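You operate a simulated robot arm through the tools that you are given. There is no shell and no other tool.

You are at the controls of a simulated robot arm. One attempt, no reset.

Task
Prime the skid pump with its hand pump till the glass shows FULL.
Fine: open the suction valve and the vent first; shut the vent after.

The check looks at the end state, three seconds after you hand in, the way a careful person would. Anything else that was tipped, shoved, dropped, spilled or broken makes it a failure.

Robot
A 7-joint arm with a two-finger parallel gripper, fixed in place. Base frame: the origin is at the foot of the arm, x ahead of it, y to its left, z up; the work surface is at about z = 600. Lengths are in mm, angles in rad, forces in N, time in s.
With the tool pointing down near the work surface it reaches from about 120 to 560 mm from the base axis. Its first joint turns from -2.897 to 2.897 rad. Payload 3.43 kg.
The tool frame sits at the grasp point between the pads (the TCP): z along the fingers, y along the line on which they close. The tips reach 30 mm beyond it. The gripper opens to 94 mm. The fingers are 28 mm wide and 10 mm thick; the gripper's body (50 by 96 mm) begins 55 mm behind the TCP.
Orientation is that of the tool frame in the base frame, as a unit quaternion [x, y, z, w]. With the fingers straight down and closing along the base's y, the tool's x points along the base's -x, its y along +y and its z along -z.

Tools
- The arm moves only by the tool drive_tool. Its arguments are lists of equal length, an entry for each row: "angular": the turn, a rotation vector about the base's x, y, z in rad, a list of three; "offset": the shift along the base's x, y, z in mm, a list of three; "gripper": the opening, from 0 (shut) to 1 (fully open). In form: {"angular": [[rx, ry, rz], ...], "offset": [[dx, dy, dz], ...], "gripper": [gripper, ...]}. A call has 1 to 20 rows; each row shifts and turns the commanded pose from where the row before left it. Each row takes 0.2 s and may step no farther than 50 mm and 0.15 rad from the row before; otherwise, or with a gripper value out of range, the whole call is refused. Where a pose cannot be reached the arm comes as near as it can. A force on the tool above 60 N (or 10 N above the force at the start of the call, whichever is more), or a blocked arm, ends the call early, and 0.2 s more pass. The fingers move at their own pace (about 108 mm/s each) and stop on an object; they squeeze with about 39 N. The grip force told is the motor's: it shows also when the fingers shut on nothing. Time passes only in rows, and 0.2 s behind the last, so rows that do not move let the fingers close. It gives the time, the measured TCP pose, the force on the tool (base axes), the opening and the grip force at its end, in the units of the frame above (readings bear some noise), with the torque about the TCP (base axes, N m) and any sound that the robot's microphone picked up, and new pictures: "views" is both (left out), scene, wrist or none.
- Cameras (640 x 400 px; columns grow to the right, rows downward): "scene" is fixed at [51, -499.2, 1633.6]; the picture's right is [0.89, -0.45, 0.00], its down [-0.26, -0.52, -0.82] and it looks along [0.37, 0.73, -0.58] (base axes); focal length 310 px, centre (320, 200). "wrist" rides on the gripper at [76, 14, -102] in the tool frame; the picture's right is [-0.18, 0.98, 0.00], its down [-0.75, -0.14, -0.64] and it looks along [-0.63, -0.12, 0.77] (tool axes); focal length 243 px, centre (320, 200). There is no depth. A picture from a camera that has moved, and an enlarged one, comes with that camera's place and axes in the base frame and with its lens.
- raise_lower(by): slides the trunk up (or, below 0, down) by that many mm; the arm rides with it, the base frame stays. It gives what a move gives, with no picture.
- inspect(camera, box): a new picture of the part [left, top, right, bottom] of that camera's present view, enlarged. No time passes.
- hand_in(): hands the job in; it is judged then, once.

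Nothing tells you positions but the pictures and the camera data. Unless the task says otherwise, let go and move clear before handing in.

The tools are called after ">>>" as a command line: name --argument value ..., lists and objects as JSON in quotes. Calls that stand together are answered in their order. drive_tool: Moves the arm, as the interface text tells. Its arguments: {"type":"object","properties":{"angular":{"type":"array"},"offset":{"type":"array"},"gripper":{"type":"array"},"views":{"type":"string","enum":["both","scene","wrist","none"]}},"required":["angular","offset","gripper"]} The other tools are called the same way: raise_lower (by) slides the trunk up or down; inspect (camera, box) takes an enlarged picture of a part of a camera's view; hand_in () hands the job in.

At the start:

```text
t: 0.0
tool_pos: [466.6, 153.6, 1333.3]
tcp_rot: [0.0, 1.0, -0.001, 0.0]
ft_force: [0.5, -0.3, 0.1]
ft_torque: [0.01, -0.02, -0.03]
gripper_width: 94.1
grip_force: 0.0
trunk travel left (down, up): [-325.0, 265.0]
```

scene: 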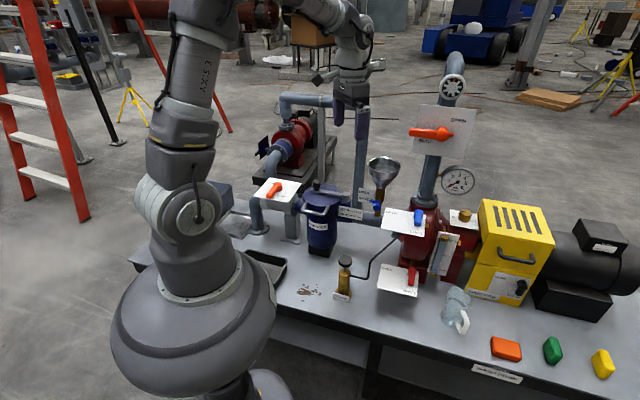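
wrist: 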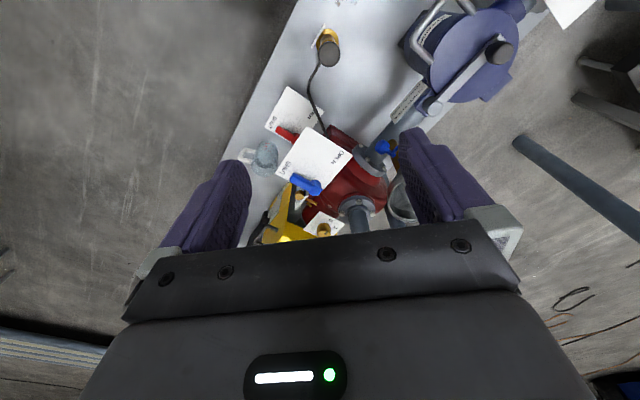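

I see a pump skid on a bench with several valves, a brass hand pump in front, and a sight glass on the red pump. I will enlarge parts of the views to read the labels before I move anything.

>>> inspect --camera "scene" --box '[370, 160, 490, 310]'

>>> inspect --camera "scene" --box '[230, 150, 390, 310]'

>>> inspect --camera "scene" --box '[390, 60, 500, 210]'

>>> inspect --camera "scene" --box '[430, 270, 640, 400]'

>>> inspect --camera "wrist" --box '[230, 20, 420, 250]'

```text
2.67 times, centred on (430, 235) of scene
camera zoom: at [51.0, -499.2, 1633.6], right [0.89, -0.45, 0.0], down [-0.26, -0.52, -0.82], along [0.37, 0.73, -0.58], focal length 827 px, centre (27, 107)
```

zoom: 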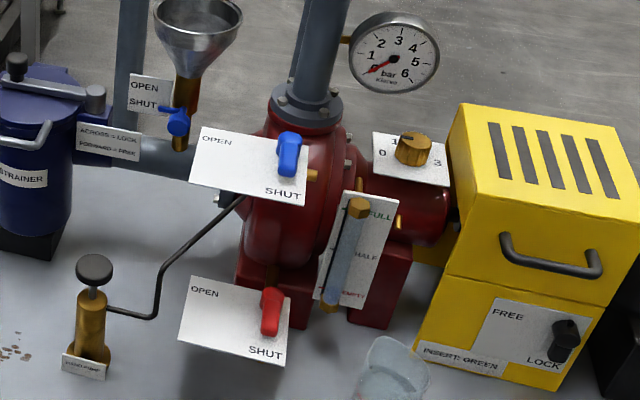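

```text
2.50 times, centred on (310, 230) of scene
camera zoom: at [51.0, -499.2, 1633.6], right [0.89, -0.45, 0.0], down [-0.26, -0.52, -0.82], along [0.37, 0.73, -0.58], focal length 776 px, centre (345, 125)
```

zoom: 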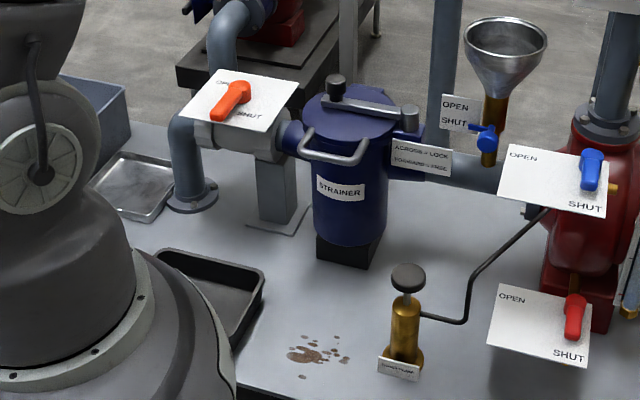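

```text
2.67 times, centred on (445, 135) of scene
camera zoom: at [51.0, -499.2, 1633.6], right [0.89, -0.45, 0.0], down [-0.26, -0.52, -0.82], along [0.37, 0.73, -0.58], focal length 827 px, centre (-13, 373)
```

zoom: 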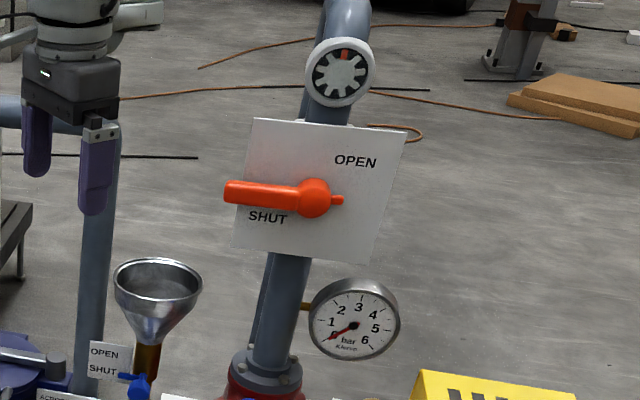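

```text
3.05 times, centred on (535, 335) of scene
camera zoom: at [51.0, -499.2, 1633.6], right [0.89, -0.45, 0.0], down [-0.26, -0.52, -0.82], along [0.37, 0.73, -0.58], focal length 945 px, centre (-335, -211)
```

zoom: 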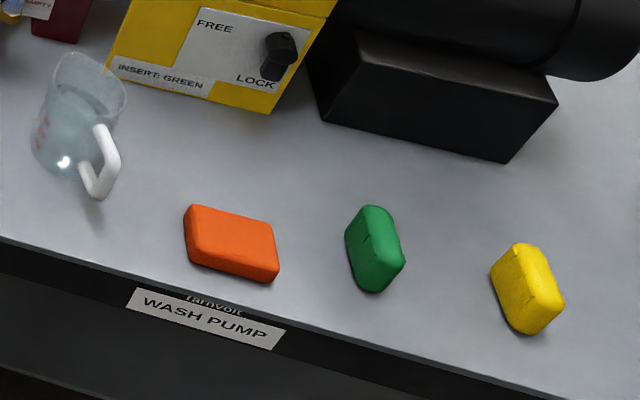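

```text
1.74 times, centred on (325, 135) of wrist
camera zoom: at [390.3, 167.8, 1435.3], right [0.18, 0.98, 0.0], down [0.75, -0.14, 0.64], along [0.63, -0.12, -0.77], focal length 422 px, centre (311, 313)
```

zoom: 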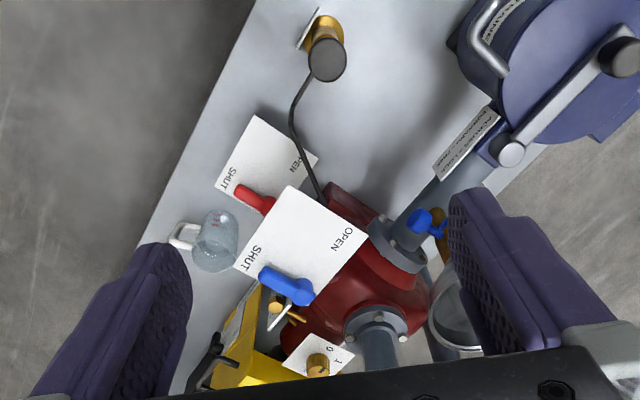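

I can pick out the suction valve (orange lever left of the strainer), what is likely the vent (blue lever on top of the red casing), the drain (red) and the brass hand pump. I'll zoom in further to check lever states and pivots.

>>> inspect --camera "scene" --box '[245, 170, 309, 210]'

>>> inspect --camera "scene" --box '[376, 195, 440, 245]'

>>> inspect --camera "scene" --box '[320, 240, 384, 310]'

>>> inspect --camera "scene" --box '[415, 205, 485, 290]'

>>> inspect --camera "scene" --box '[370, 245, 440, 310]'

>>> inspect --camera "scene" --box '[350, 150, 420, 220]'

>>> inspect --camera "wrist" --box '[270, 120, 360, 210]'

>>> inspect --camera "wrist" --box '[280, 10, 380, 110]'

```text
10.00 times, centred on (277, 190) of scene
camera zoom: at [51.0, -499.2, 1633.6], right [0.89, -0.45, 0.0], down [-0.26, -0.52, -0.82], along [0.37, 0.73, -0.58], focal length 3102 px, centre (750, 300)
```

zoom: 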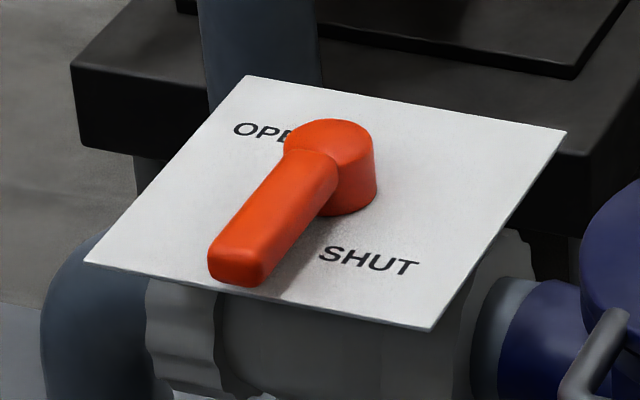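

```text
8.00 times, centred on (408, 220) of scene
camera zoom: at [51.0, -499.2, 1633.6], right [0.89, -0.45, 0.0], down [-0.26, -0.52, -0.82], along [0.37, 0.73, -0.58], focal length 2482 px, centre (-384, 40)
```

zoom: 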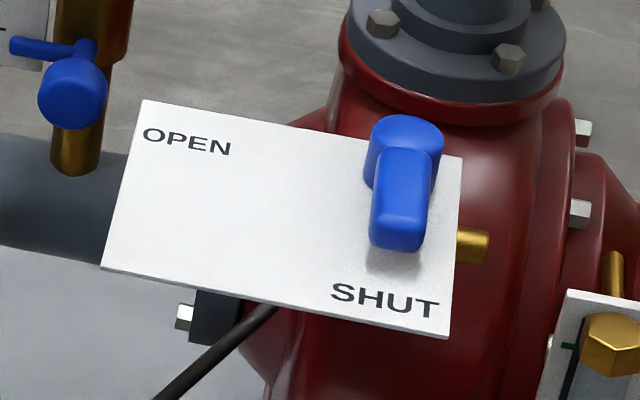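

```text
5.71 times, centred on (352, 275) of scene
camera zoom: at [51.0, -499.2, 1633.6], right [0.89, -0.45, 0.0], down [-0.26, -0.52, -0.82], along [0.37, 0.73, -0.58], focal length 1772 px, centre (137, -229)
```

zoom: 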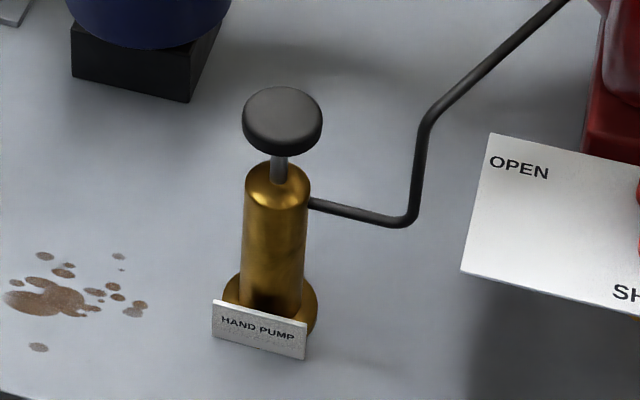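

```text
4.71 times, centred on (450, 248) of scene
camera zoom: at [51.0, -499.2, 1633.6], right [0.89, -0.45, 0.0], down [-0.26, -0.52, -0.82], along [0.37, 0.73, -0.58], focal length 1460 px, centre (-292, -24)
```

zoom: 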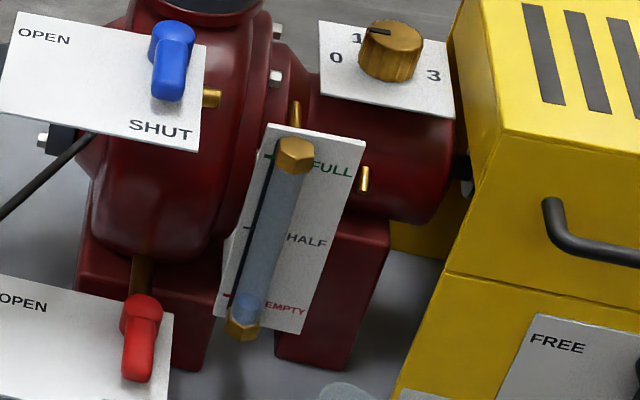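

```text
6.15 times, centred on (405, 278) of scene
camera zoom: at [51.0, -499.2, 1633.6], right [0.89, -0.45, 0.0], down [-0.26, -0.52, -0.82], along [0.37, 0.73, -0.58], focal length 1909 px, centre (-203, -277)
```

zoom: 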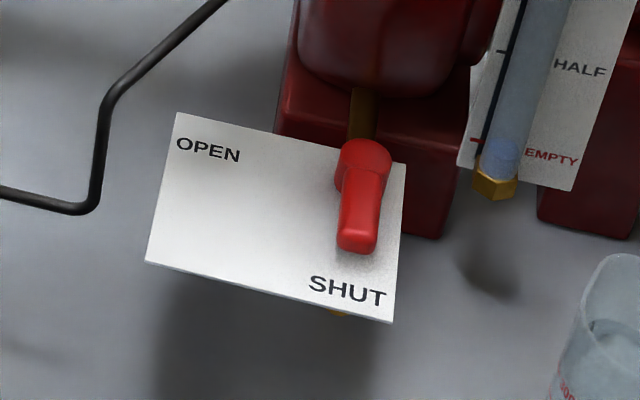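

```text
5.71 times, centred on (385, 185) of scene
camera zoom: at [51.0, -499.2, 1633.6], right [0.89, -0.45, 0.0], down [-0.26, -0.52, -0.82], along [0.37, 0.73, -0.58], focal length 1772 px, centre (-51, 286)
```

zoom: 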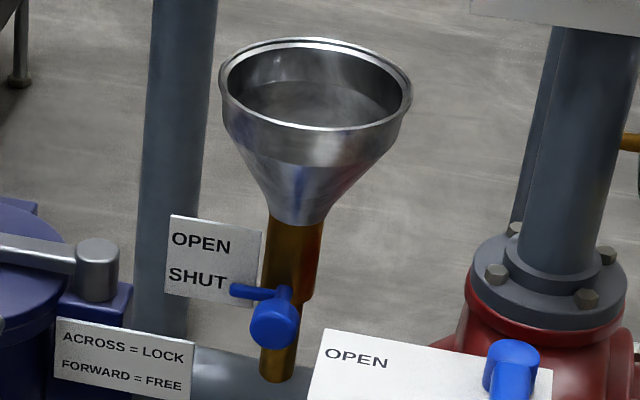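

```text
4.44 times, centred on (315, 165) of wrist
camera zoom: at [390.3, 167.8, 1435.3], right [0.18, 0.98, 0.0], down [0.75, -0.14, 0.64], along [0.63, -0.12, -0.77], focal length 1078 px, centre (342, 356)
```

zoom: 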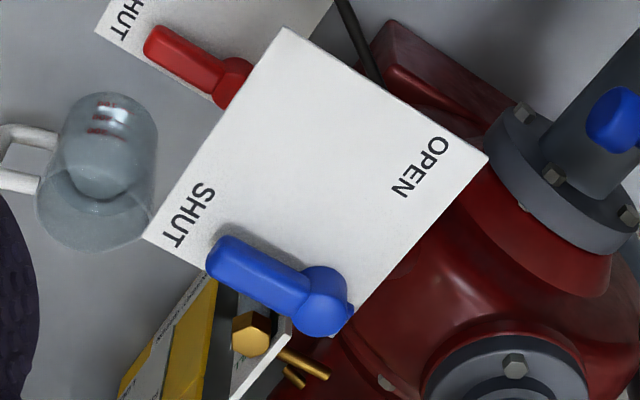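

```text
4.00 times, centred on (330, 60) of wrist
camera zoom: at [390.3, 167.8, 1435.3], right [0.18, 0.98, 0.0], down [0.75, -0.14, 0.64], along [0.63, -0.12, -0.77], focal length 970 px, centre (280, 760)
```

zoom: 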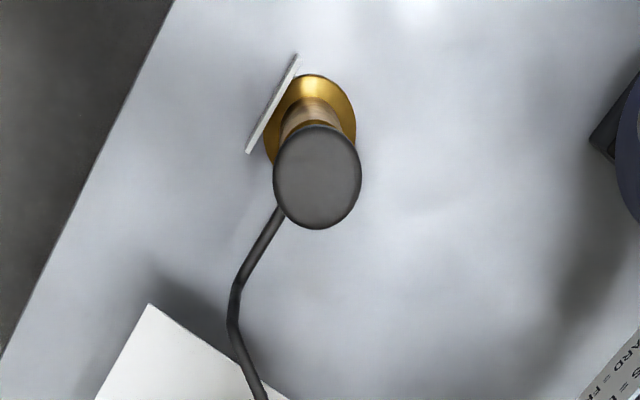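

The vent hub works out near (725, 96, 985), with its handle pointing at SHUT. The hand pump knob is near (493, 169, 799). Next I swing the wrist camera toward the suction valve to triangulate it.

>>> drive_tool --angular '[[0, 0, 0.125], [0, 0, 0.125], [0, 0, 0.125], [0, 0, 0.125], [0, 0, 0.125], [0, 0, 0.125], [0, 0, 0.125], [0, 0, 0.125]]' --offset '[[-24, 27, 0], [-24, 27, 0], [-24, 27, 0], [-24, 27, 0], [-24, 27, 0], [-24, 27, 0], [-24, 27, 0], [-24, 27, 0]]' --gripper '[1, 1, 1, 1, 1, 1, 1, 1]'

```text
t: 1.8
tool_pos: [275.4, 371.9, 1332.8]
tcp_rot: [-0.48, 0.877, 0.0, -0.001]
ft_force: [0.3, 0.8, -0.2]
ft_torque: [-0.04, 0.02, 0.06]
gripper_width: 94.0
grip_force: 0.1
trunk travel left (down, up): [-325.0, 265.0]
camera wrist: at [222.0, 315.0, 1435.5], right [-0.73, 0.68, 0.0], down [0.52, 0.56, 0.64], along [0.44, 0.47, -0.77], focal length 243 px, centre (320, 200)
```

scene: 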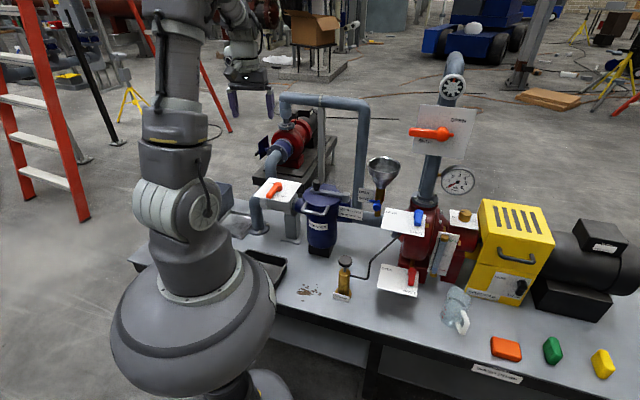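
wrist: 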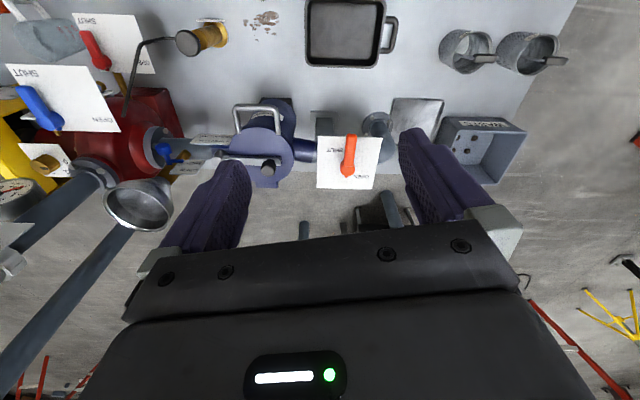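

The suction valve, strainer, funnel and pump are now all in the wrist view. I'll enlarge the suction valve and the rest for triangulation.

>>> inspect --camera "wrist" --box '[300, 110, 400, 210]'

>>> inspect --camera "wrist" --box '[0, 0, 240, 200]'

>>> inspect --camera "wrist" --box '[190, 80, 420, 240]'

>>> inspect --camera "wrist" --box '[150, 10, 250, 80]'

```text
4.00 times, centred on (350, 160) of wrist
camera zoom: at [222.0, 315.0, 1435.5], right [-0.73, 0.68, 0.0], down [0.52, 0.56, 0.64], along [0.44, 0.47, -0.77], focal length 970 px, centre (200, 360)
```

zoom: 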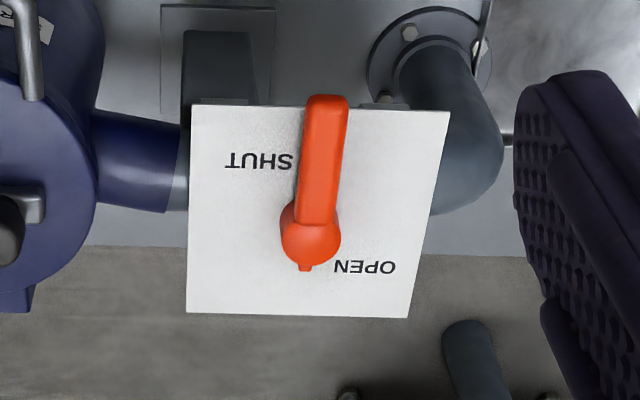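

```text
2.00 times, centred on (120, 100) of wrist
camera zoom: at [222.0, 315.0, 1435.5], right [-0.73, 0.68, 0.0], down [0.52, 0.56, 0.64], along [0.44, 0.47, -0.77], focal length 485 px, centre (720, 400)
```

zoom: 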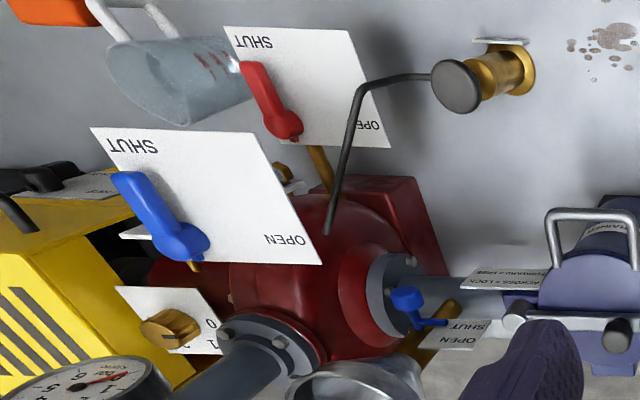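

```text
2.50 times, centred on (305, 160) of wrist
camera zoom: at [222.0, 315.0, 1435.5], right [-0.73, 0.68, 0.0], down [0.52, 0.56, 0.64], along [0.44, 0.47, -0.77], focal length 606 px, centre (358, 300)
```

zoom: 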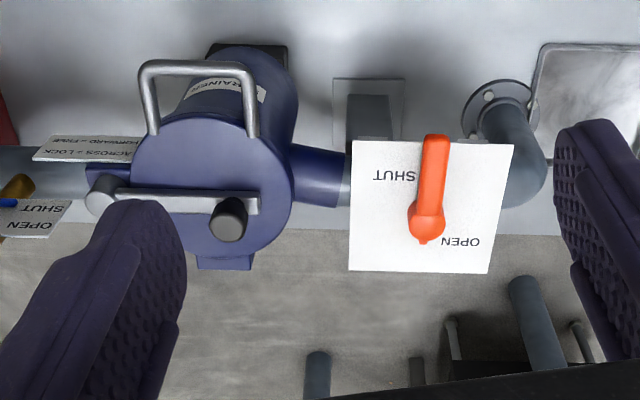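

```text
5.71 times, centred on (200, 45) of wrist
camera zoom: at [222.0, 315.0, 1435.5], right [-0.73, 0.68, 0.0], down [0.52, 0.56, 0.64], along [0.44, 0.47, -0.77], focal length 1386 px, centre (1006, 1086)
```

zoom: 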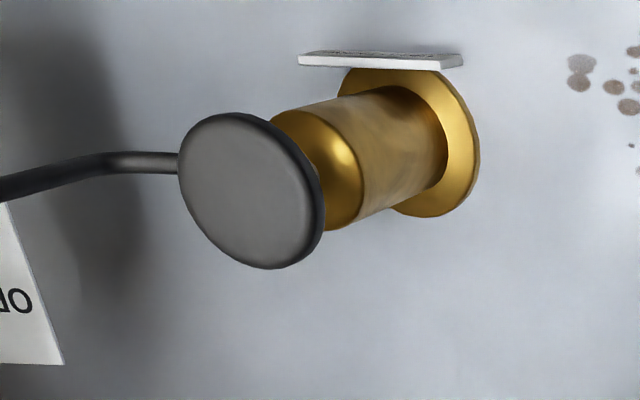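

Triangulation puts the suction hub near (410, 622, 890) on a plate at z≈867. Its handle points at SHUT, and OPEN is a quarter turn clockwise seen from above. I'll close the fingers, tilt the tool outward and come in above the right-hand side of that lever.

>>> drive_tool --angular '[[0.105, -0.0675, 0], [0.105, -0.0675, 0], [0.105, -0.0675, 0], [0.105, -0.0675, 0], [0, 0, 0], [0, 0, 0], [0, 0, 0], [0, 0, 0]]' --offset '[[16, 22, -35], [16, 22, -35], [16, 22, -35], [16, 22, -35], [16, 22, -35], [16, 22, -35], [16, 22, -35], [16, 22, -35]]' --gripper '[0, 0, 0, 0, 0, 0, 0, 0]'

```text
t: 3.6
tool_pos: [403.6, 546.3, 1053.6]
tcp_rot: [-0.465, 0.85, 0.118, 0.217]
ft_force: [0.4, 0.1, -0.2]
ft_torque: [-0.01, 0.01, 0.03]
gripper_width: 0.0
grip_force: 32.7
trunk travel left (down, up): [-325.0, 265.0]
camera wrist: at [328.4, 455.7, 1106.8], right [-0.74, 0.67, 0.09], down [0.31, 0.22, 0.92], along [0.6, 0.71, -0.37], focal length 243 px, centre (320, 200)
```

scene: 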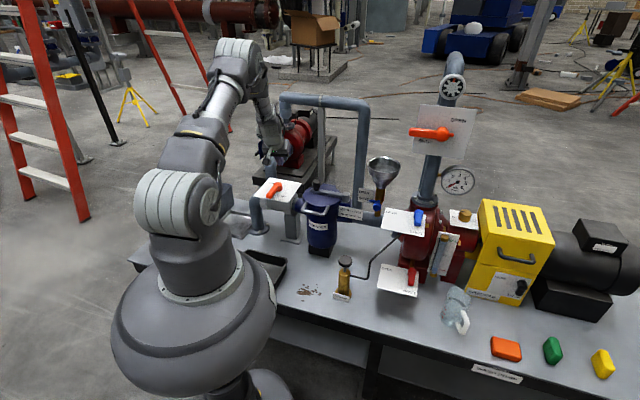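
wrist: 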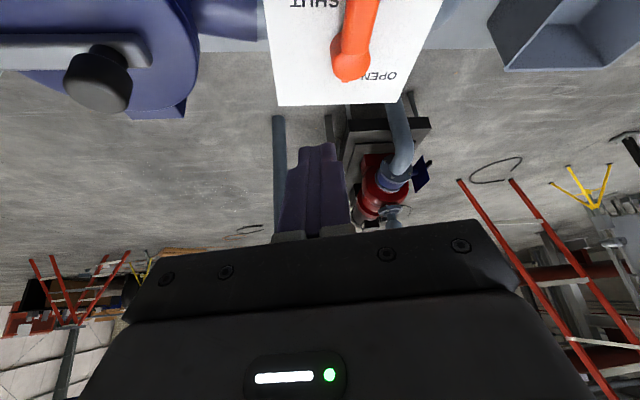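

The tool is tilted and above the lever's right side, with about 20 mm of lateral clearance by my numbers. I'll descend straight down next to the handle.

>>> drive_tool --angular '[[0, 0, 0], [0, 0, 0], [0, 0, 0], [0, 0, 0], [0, 0, 0]]' --offset '[[0, 0, -40], [0, 0, -40], [0, 0, -30], [0, 0, -20], [0, 0, -12]]' --gripper '[0, 0, 0, 0, 0]'

>>> inspect --camera "scene" --box '[235, 150, 315, 210]'

```text
t: 4.8
tool_pos: [402.8, 546.1, 911.7]
tcp_rot: [-0.465, 0.85, 0.118, 0.217]
ft_force: [-0.1, -1.4, -0.2]
ft_torque: [0.03, 0.02, -0.02]
gripper_width: 0.1
grip_force: 33.1
trunk travel left (down, up): [-325.0, 265.0]
camera wrist: at [327.5, 455.8, 964.8], right [-0.74, 0.67, 0.09], down [0.31, 0.22, 0.92], along [0.6, 0.71, -0.37], focal length 243 px, centre (320, 200)
```

scene: 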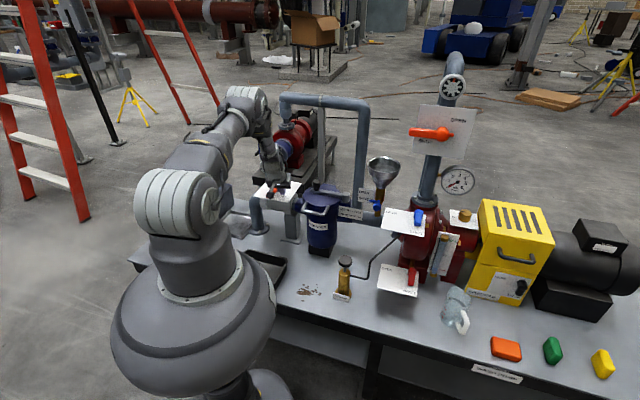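
wrist: 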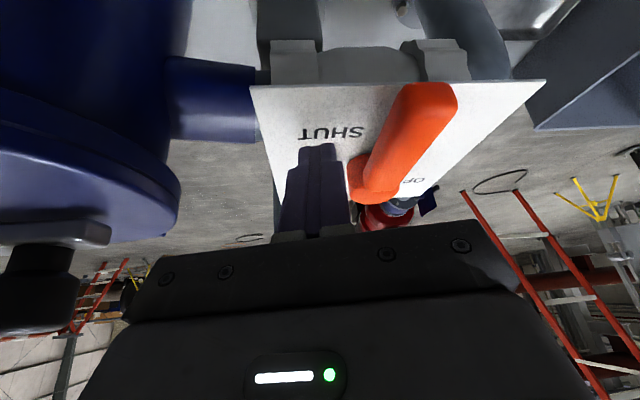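

```text
6.67 times, centred on (275, 180) of scene
camera zoom: at [51.0, -499.2, 1633.6], right [0.89, -0.45, 0.0], down [-0.26, -0.52, -0.82], along [0.37, 0.73, -0.58], focal length 2068 px, centre (620, 333)
```

zoom: 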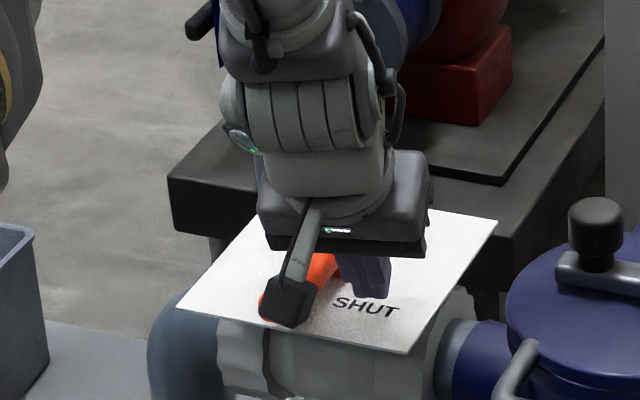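

The closed fingers sit to the right of the orange handle, clear of the plate. I'll sweep the first half of the clockwise arc about the hub.

>>> drive_tool --angular '[[0, 0, 0], [0, 0, 0], [0, 0, 0], [0, 0, 0], [0, 0, 0]]' --offset '[[-10.8, 0.9, 0], [-10.4, 2.8, 0], [-9.8, 4.6, 0], [-8.9, 6.2, 0], [-7.6, 7.6, 0]]' --gripper '[0, 0, 0, 0, 0]'

>>> inspect --camera "scene" --box '[235, 150, 315, 210]'

```text
t: 6.0
tool_pos: [355.1, 568.5, 910.2]
tcp_rot: [-0.464, 0.851, 0.118, 0.217]
ft_force: [0.5, -1.5, 0.9]
ft_torque: [-0.02, -0.05, -0.02]
gripper_width: 0.0
grip_force: 33.6
trunk travel left (down, up): [-325.0, 265.0]
camera wrist: at [280.6, 478.2, 963.9], right [-0.74, 0.67, 0.09], down [0.31, 0.22, 0.92], along [0.6, 0.71, -0.37], focal length 243 px, centre (320, 200)
```

scene: 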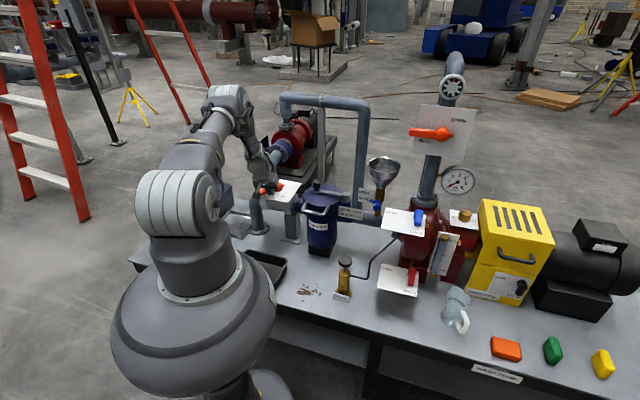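
wrist: 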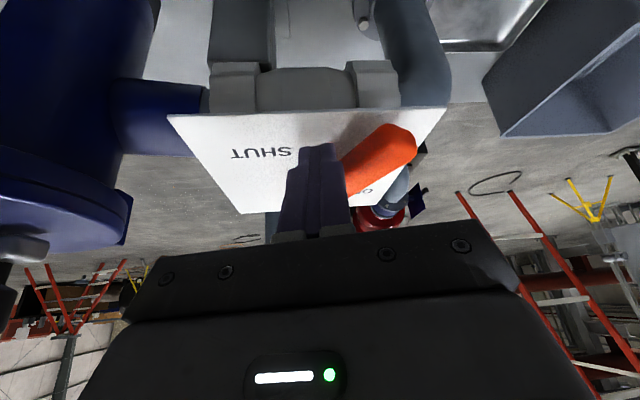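

```text
6.67 times, centred on (275, 180) of scene
camera zoom: at [51.0, -499.2, 1633.6], right [0.89, -0.45, 0.0], down [-0.26, -0.52, -0.82], along [0.37, 0.73, -0.58], focal length 2068 px, centre (620, 333)
```

zoom: 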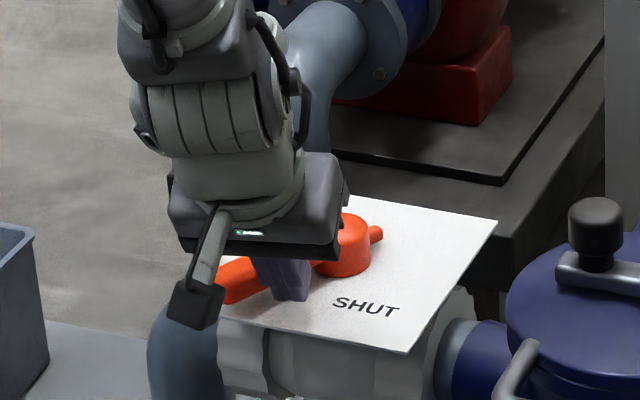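

The lever turns easily and follows the fingers. I'll continue the arc toward OPEN.

>>> drive_tool --angular '[[0, 0, 0], [0, 0, 0], [0, 0, 0], [0, 0, 0], [0, 0, 0], [0, 0, 0]]' --offset '[[-6.2, 8.9, 0], [-4.6, 9.8, 0], [-2.8, 10.4, 0], [-0.9, 10.8, 0], [0.9, 10.8, 0], [1.5, 6, 0]]' --gripper '[0, 0, 0, 0, 0, 0]'

>>> inspect --camera "scene" --box '[235, 150, 315, 210]'

```text
t: 7.4
tool_pos: [341.8, 624.6, 910.4]
tcp_rot: [-0.465, 0.85, 0.119, 0.217]
ft_force: [-0.2, 0.9, -0.3]
ft_torque: [-0.04, 0.01, 0.0]
gripper_width: 0.0
grip_force: 33.0
trunk travel left (down, up): [-325.0, 265.0]
camera wrist: at [267.7, 534.9, 963.7], right [-0.74, 0.67, 0.09], down [0.31, 0.22, 0.92], along [0.6, 0.71, -0.37], focal length 243 px, centre (320, 200)
```

scene: 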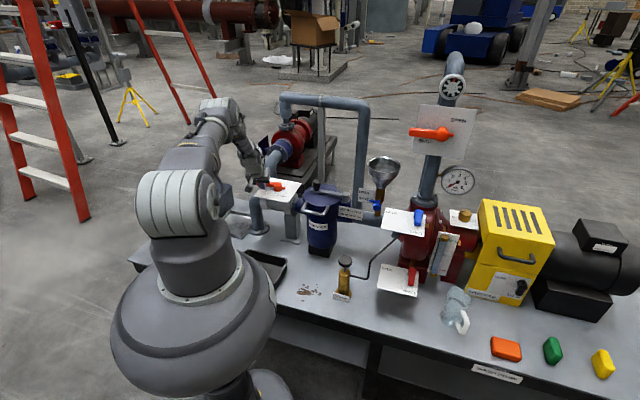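
wrist: 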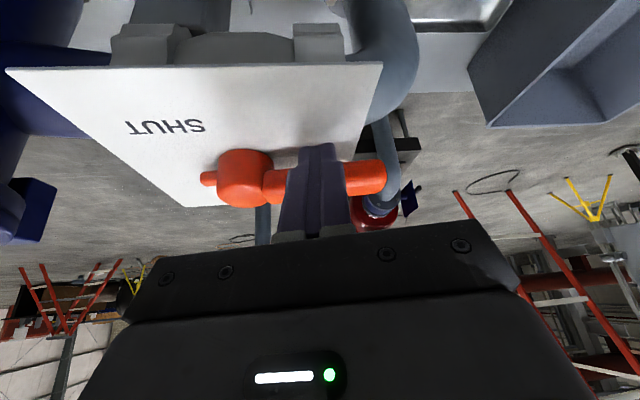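

```text
6.67 times, centred on (275, 180) of scene
camera zoom: at [51.0, -499.2, 1633.6], right [0.89, -0.45, 0.0], down [-0.26, -0.52, -0.82], along [0.37, 0.73, -0.58], focal length 2068 px, centre (620, 333)
```

zoom: 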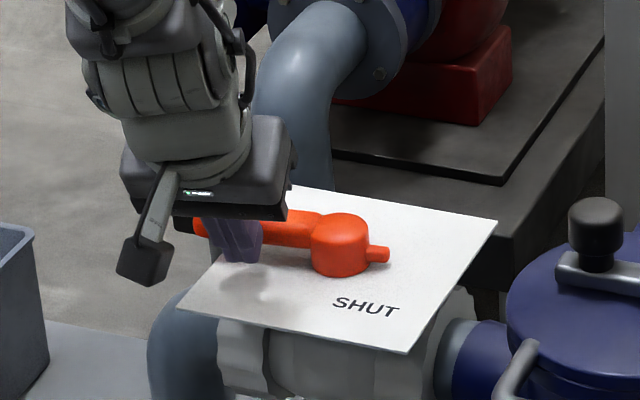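

The lever is almost parallel to the pipe, which is the OPEN position, and the force is still low. I'll nudge a bit farther until I feel the stop.

>>> drive_tool --angular '[[0, 0, 0], [0, 0, 0], [0, 0, 0], [0, 0, 0]]' --offset '[[1.1, 3.5, 0], [1.3, 3.5, 0], [1.5, 3.5, 0], [0, 0, 0]]' --gripper '[0, 0, 0, 0]'

>>> inspect --camera "scene" --box '[235, 150, 315, 210]'

```text
t: 8.4
tool_pos: [345.5, 630.0, 910.3]
tcp_rot: [-0.465, 0.851, 0.118, 0.216]
ft_force: [-8.2, -20.0, 1.5]
ft_torque: [-0.4, 0.14, -0.31]
gripper_width: 0.0
grip_force: 32.7
trunk travel left (down, up): [-325.0, 265.0]
camera wrist: at [270.2, 541.5, 964.3], right [-0.74, 0.67, 0.09], down [0.31, 0.22, 0.92], along [0.6, 0.71, -0.37], focal length 243 px, centre (320, 200)
```

scene: 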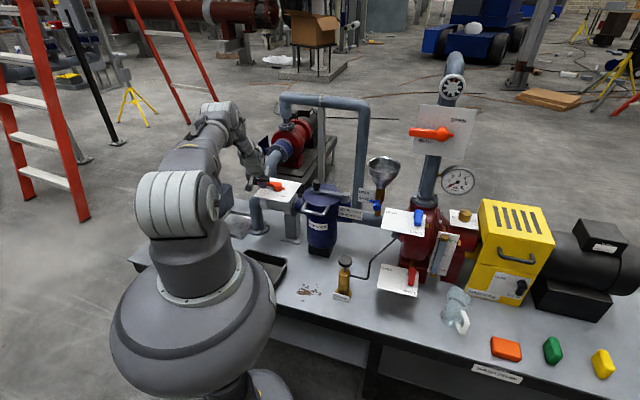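
wrist: 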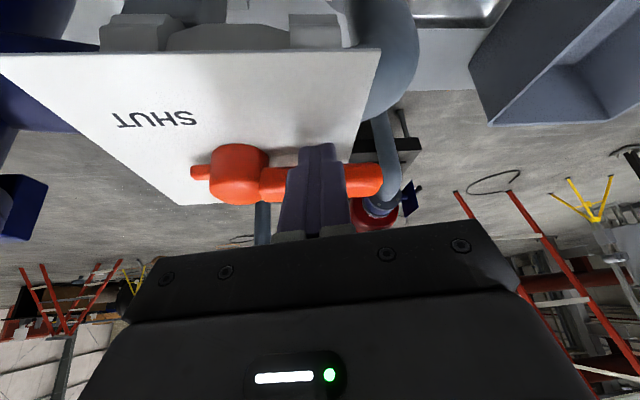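

```text
6.67 times, centred on (275, 180) of scene
camera zoom: at [51.0, -499.2, 1633.6], right [0.89, -0.45, 0.0], down [-0.26, -0.52, -0.82], along [0.37, 0.73, -0.58], focal length 2068 px, centre (620, 333)
```

zoom: 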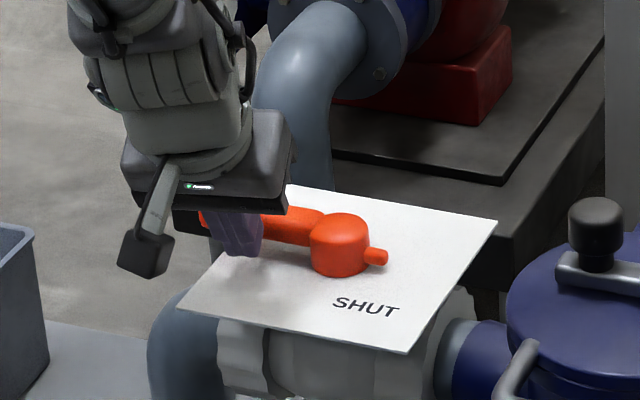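

The push now reads about 21 N, so the suction lever is against its OPEN stop. I'll back off, lift, and swing round toward the vent for a closer look.

>>> drive_tool --angular '[[0, 0, 0], [0, 0, 0], [0, 0, 0], [0, 0, 0], [0, 0, 0], [0, 0, 0], [0, 0, 0], [0, 0, 0], [0, 0, 0], [0, 0, -0.119], [0, 0, -0.119], [0, 0, -0.119], [0, 0, -0.119], [0, 0, -0.119], [0, 0, -0.119], [0, 0, -0.119], [0, 0, -0.119]]' --offset '[[-6, -15, 0], [0, 0, 45], [0, 0, 50], [0, 0, 50], [-8, -43, 18], [-8, -43, 18], [-8, -43, 18], [-8, -43, 18], [-8, -43, 18], [22.5, -42, 4], [22.5, -42, 4], [22.5, -42, 4], [22.5, -42, 4], [22.5, -42, 4], [22.5, -42, 4], [22.5, -42, 4], [22.5, -42, 4]]' --gripper '[0, 0, 0, 0, 0, 0, 0, 0, 0, 0, 0, 0, 0, 0, 0, 0, 0]'

>>> inspect --camera "scene" --box '[235, 160, 315, 220]'

>>> inspect --camera "wrist" --box '[200, 60, 440, 220]'

```text
t: 12.0
tool_pos: [480.3, 65.0, 1175.8]
tcp_rot: [-0.024, 0.969, 0.006, 0.247]
ft_force: [0.0, -0.8, -0.5]
ft_torque: [-0.02, 0.0, 0.04]
gripper_width: 0.0
grip_force: 32.8
trunk travel left (down, up): [-325.0, 265.0]
camera wrist: at [363.8, 74.2, 1229.1], right [0.12, 0.99, 0.09], down [0.36, -0.12, 0.92], along [0.93, -0.07, -0.37], focal length 243 px, centre (320, 200)
```

scene: 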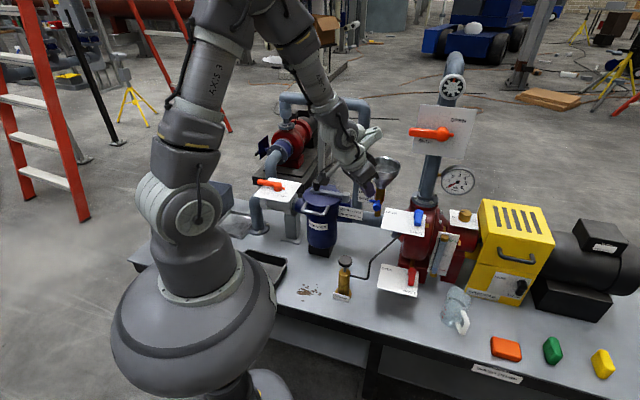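
wrist: 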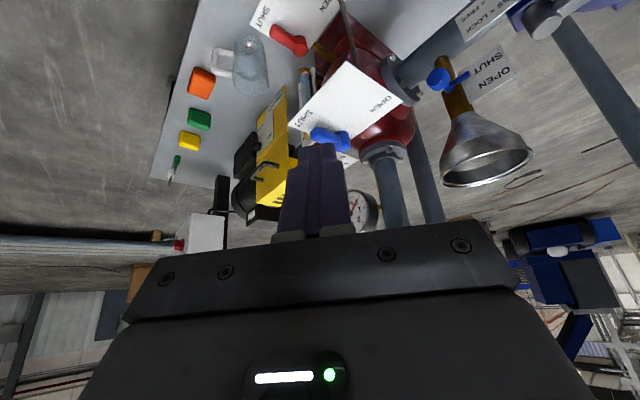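

```text
6.67 times, centred on (275, 190) of scene
camera zoom: at [51.0, -499.2, 1633.6], right [0.89, -0.45, 0.0], down [-0.26, -0.52, -0.82], along [0.37, 0.73, -0.58], focal length 2068 px, centre (620, 267)
```

zoom: 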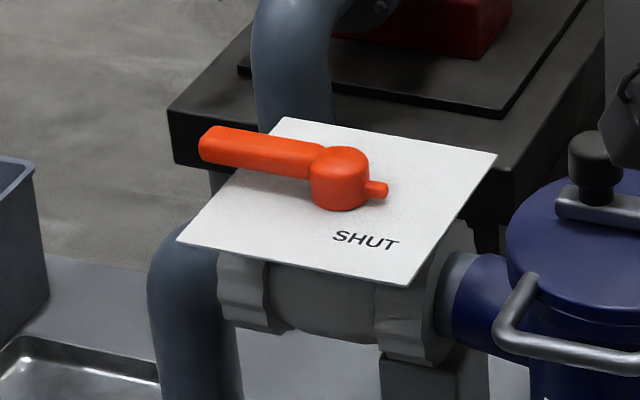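

```text
2.50 times, centred on (320, 140) of wrist
camera zoom: at [363.8, 74.2, 1229.1], right [0.12, 0.99, 0.09], down [0.36, -0.12, 0.92], along [0.93, -0.07, -0.37], focal length 606 px, centre (320, 350)
```

zoom: 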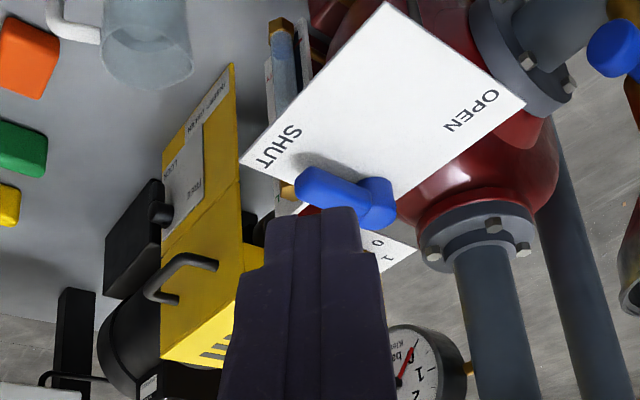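

The suction lever reads fully OPEN, parallel to the pipe. I've confirmed the vent hub at about (725, 96, 982) and its plate at about z=968, so I'll bring the closed fingers in low to the lever's right side, staying clear of the discharge lever above.

>>> drive_tool --angular '[[0, 0, 0], [0, 0, 0], [0, 0, 0], [0, 0, 0], [0, 0, 0], [0, 0, 0], [0, 0, 0]]' --offset '[[26.5, -8, -27.25], [26.5, -8, -27.25], [26.5, -8, -27.25], [26.5, -8, -27.25], [44, 0, 0], [44, 0, 0], [44, 0, 0]]' --gripper '[0, 0, 0, 0, 0, 0, 0]'

>>> inspect --camera "scene" --box '[370, 110, 490, 250]'

```text
t: 13.6
tool_pos: [718.1, 36.8, 1066.9]
tcp_rot: [-0.024, 0.969, 0.007, 0.245]
ft_force: [-0.1, 0.1, -0.6]
ft_torque: [0.0, 0.03, 0.01]
gripper_width: 0.3
grip_force: 32.7
trunk travel left (down, up): [-325.0, 265.0]
camera wrist: at [601.6, 44.9, 1122.2], right [0.11, 0.99, 0.09], down [0.36, -0.12, 0.92], along [0.93, -0.07, -0.37], focal length 243 px, centre (320, 200)
```

scene: 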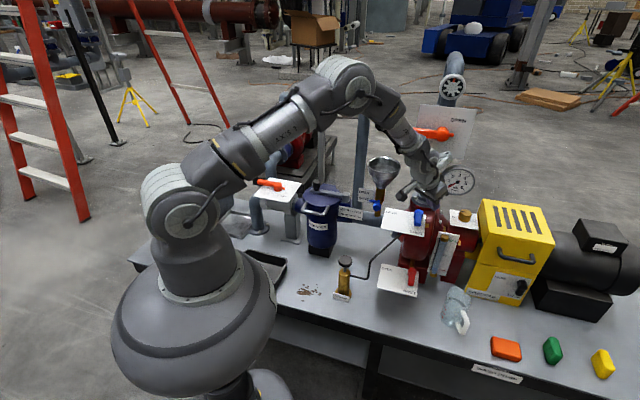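
wrist: 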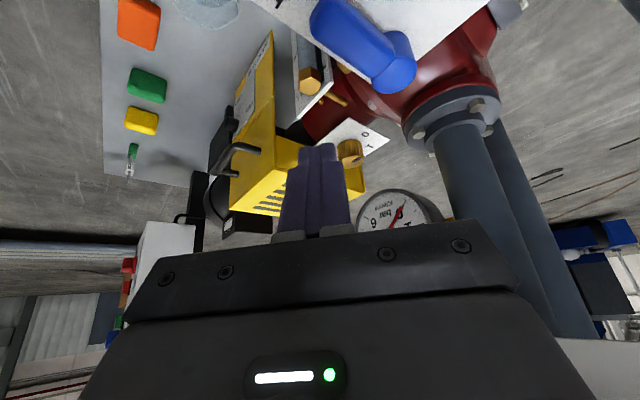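

```text
2.86 times, centred on (430, 180) of scene
camera zoom: at [51.0, -499.2, 1633.6], right [0.89, -0.45, 0.0], down [-0.26, -0.52, -0.82], along [0.37, 0.73, -0.58], focal length 886 px, centre (6, 257)
```

zoom: 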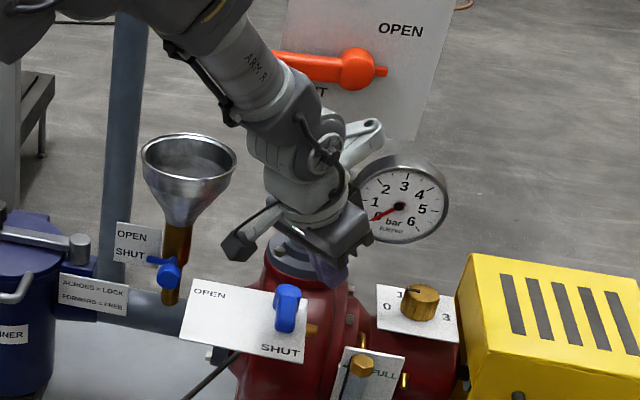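

The fingers are above and to the right of the blue vent lever, which still lines up with my estimate. I'll descend beside it.

>>> drive_tool --angular '[[0, 0, 0], [0, 0, 0], [0, 0, 0]]' --offset '[[2, -3, -25], [0, 0, -20], [0, 0, -12]]' --gripper '[0, 0, 0]'

>>> inspect --camera "scene" --box '[380, 180, 460, 240]'

```text
t: 14.4
tool_pos: [719.4, 34.0, 1012.8]
tcp_rot: [-0.024, 0.969, 0.007, 0.247]
ft_force: [0.2, 0.4, -0.2]
ft_torque: [0.0, 0.03, -0.03]
gripper_width: 0.2
grip_force: 32.8
trunk travel left (down, up): [-325.0, 265.0]
camera wrist: at [603.1, 42.2, 1066.6], right [0.11, 0.99, 0.09], down [0.36, -0.12, 0.92], along [0.93, -0.07, -0.37], focal length 243 px, centre (320, 200)
```

scene: 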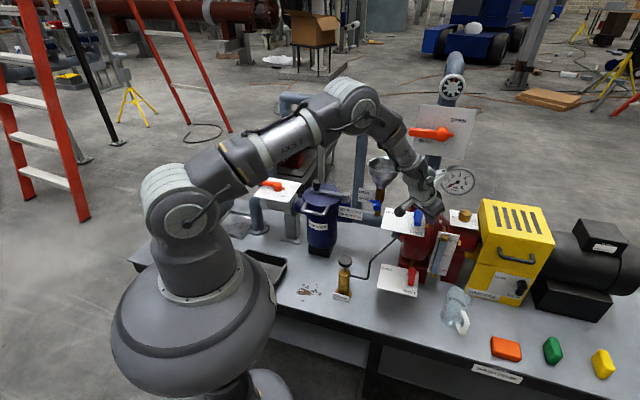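
wrist: 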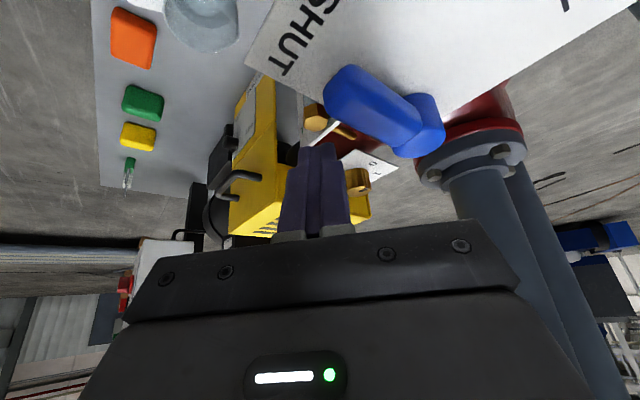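

```text
6.67 times, centred on (420, 210) of scene
camera zoom: at [51.0, -499.2, 1633.6], right [0.89, -0.45, 0.0], down [-0.26, -0.52, -0.82], along [0.37, 0.73, -0.58], focal length 2068 px, centre (-347, 133)
```

zoom: 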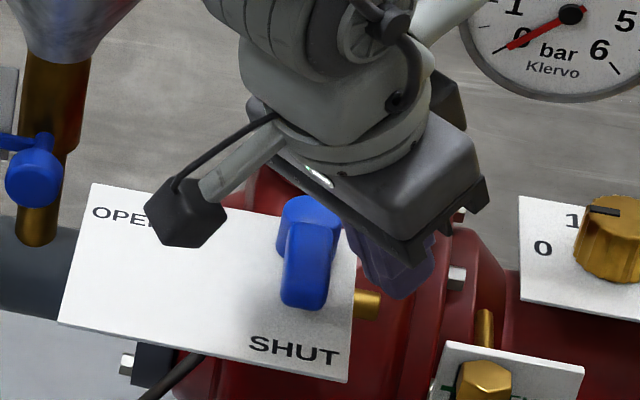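

The fingers are beside the vent lever at its height and there is no contact yet. I'll start the clockwise sweep about the hub.

>>> drive_tool --angular '[[0, 0, 0], [0, 0, 0], [0, 0, 0], [0, 0, 0], [0, 0, 0], [0, 0, 0]]' --offset '[[-11.7, 9.3, -4], [-9, 0.8, 0], [-8.8, 2.3, 0], [-8.2, 3.9, 0], [-7.4, 5.2, 0], [-6.4, 6.4, 0]]' --gripper '[0, 0, 0, 0, 0, 0]'

>>> inspect --camera "scene" --box '[380, 180, 460, 240]'

```text
t: 15.8
tool_pos: [669.2, 63.0, 1006.9]
tcp_rot: [-0.023, 0.969, 0.005, 0.248]
ft_force: [0.6, 0.5, 0.7]
ft_torque: [0.0, 0.0, -0.03]
gripper_width: 0.0
grip_force: 32.9
trunk travel left (down, up): [-325.0, 265.0]
camera wrist: at [553.0, 70.8, 1061.0], right [0.11, 0.99, 0.09], down [0.36, -0.12, 0.92], along [0.93, -0.07, -0.37], focal length 243 px, centre (320, 200)
```

scene: 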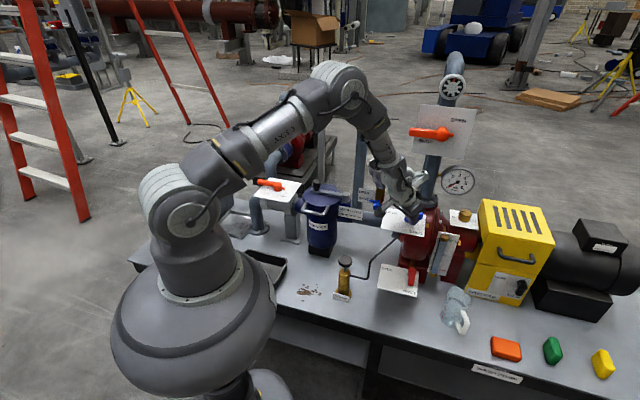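
wrist: 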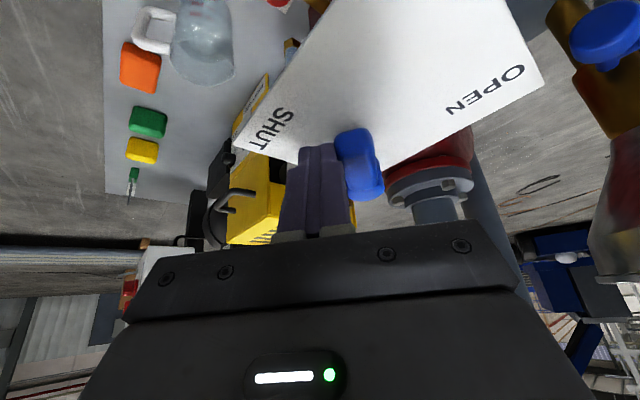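

```text
6.67 times, centred on (420, 210) of scene
camera zoom: at [51.0, -499.2, 1633.6], right [0.89, -0.45, 0.0], down [-0.26, -0.52, -0.82], along [0.37, 0.73, -0.58], focal length 2068 px, centre (-347, 133)
```

zoom: 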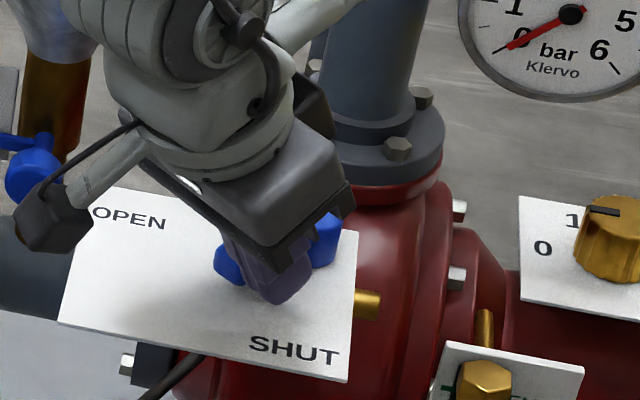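

The vent lever is following. I'll continue the arc toward OPEN and then seek the stop gently.

>>> drive_tool --angular '[[0, 0, 0], [0, 0, 0], [0, 0, 0], [0, 0, 0], [0, 0, 0]]' --offset '[[-5.2, 7.4, 0], [-3.9, 8.2, 0], [-2.3, 8.8, 0], [-0.8, 9, 0], [0.8, 8, 0]]' --gripper '[0, 0, 0, 0, 0]'

>>> inspect --camera "scene" --box '[380, 180, 460, 240]'

```text
t: 17.0
tool_pos: [659.4, 104.7, 1006.3]
tcp_rot: [-0.023, 0.969, 0.006, 0.247]
ft_force: [-0.4, -0.3, -0.5]
ft_torque: [0.01, 0.0, 0.01]
gripper_width: 0.1
grip_force: 33.2
trunk travel left (down, up): [-325.0, 265.0]
camera wrist: at [542.9, 113.7, 1060.1], right [0.11, 0.99, 0.09], down [0.36, -0.12, 0.92], along [0.93, -0.07, -0.37], focal length 243 px, centre (320, 200)
```

scene: 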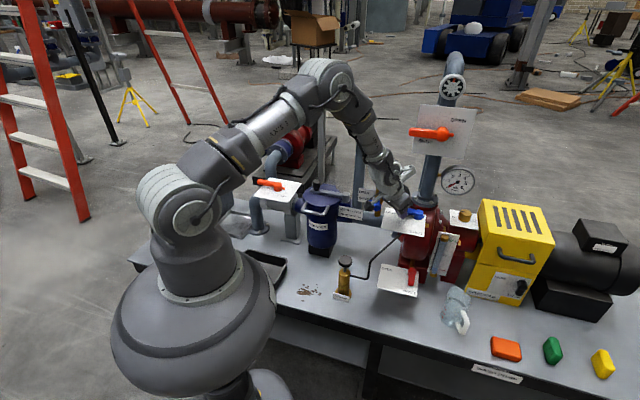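
wrist: 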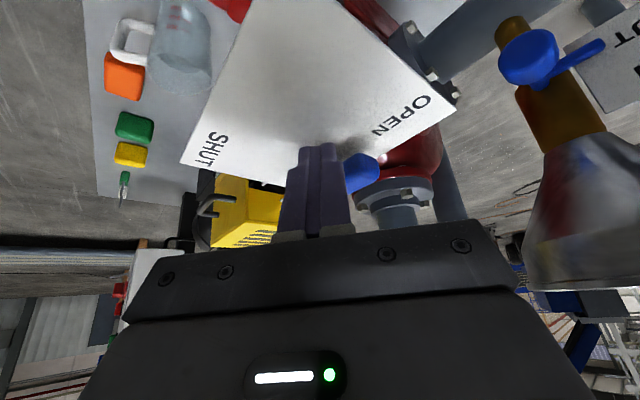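

```text
6.67 times, centred on (420, 210) of scene
camera zoom: at [51.0, -499.2, 1633.6], right [0.89, -0.45, 0.0], down [-0.26, -0.52, -0.82], along [0.37, 0.73, -0.58], focal length 2068 px, centre (-347, 133)
```

zoom: 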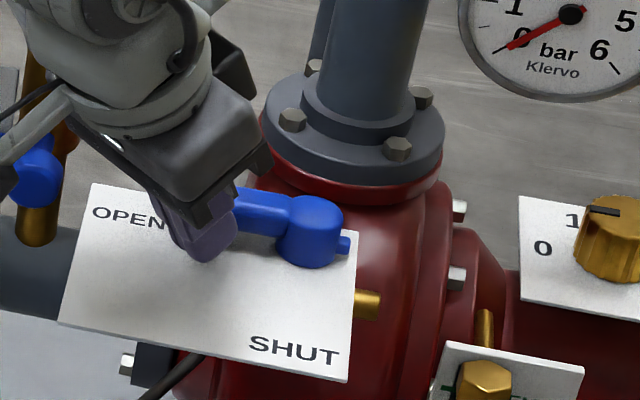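

The vent lever is almost along the plate's top edge. I'll make a few small nudges to the stop.

>>> drive_tool --angular '[[0, 0, 0], [0, 0, 0], [0, 0, 0], [0, 0, 0]]' --offset '[[1.2, 3, 0], [1.5, 3, 0], [1.5, 3, 0], [0, 0, 0]]' --gripper '[0, 0, 0, 0]'

>>> inspect --camera "scene" --box '[380, 180, 460, 240]'

```text
t: 18.0
tool_pos: [662.1, 108.2, 1007.8]
tcp_rot: [-0.022, 0.969, 0.005, 0.246]
ft_force: [-13.1, -14.2, -5.3]
ft_torque: [-0.37, 0.39, -0.23]
gripper_width: 0.1
grip_force: 33.0
trunk travel left (down, up): [-325.0, 265.0]
camera wrist: at [545.0, 117.9, 1061.3], right [0.12, 0.99, 0.09], down [0.36, -0.12, 0.92], along [0.92, -0.08, -0.37], focal length 243 px, centre (320, 200)
```

scene: 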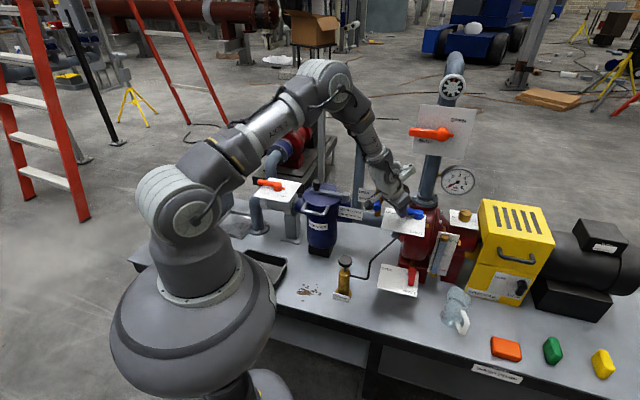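
wrist: 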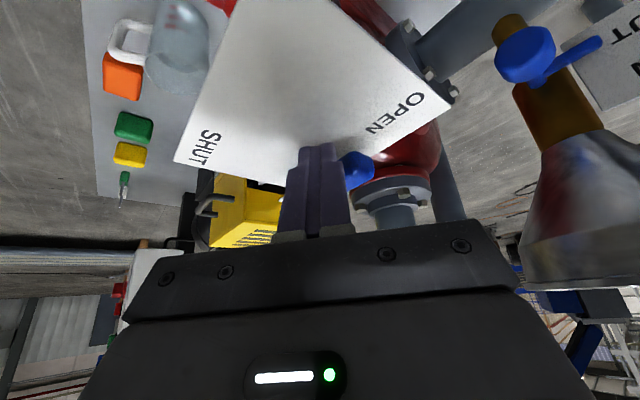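

```text
6.67 times, centred on (420, 210) of scene
camera zoom: at [51.0, -499.2, 1633.6], right [0.89, -0.45, 0.0], down [-0.26, -0.52, -0.82], along [0.37, 0.73, -0.58], focal length 2068 px, centre (-347, 133)
```

zoom: 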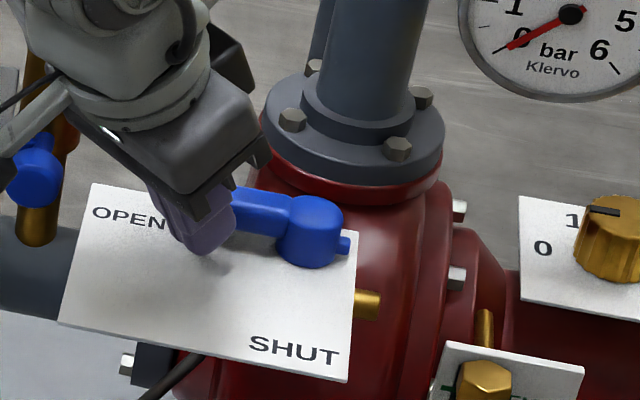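

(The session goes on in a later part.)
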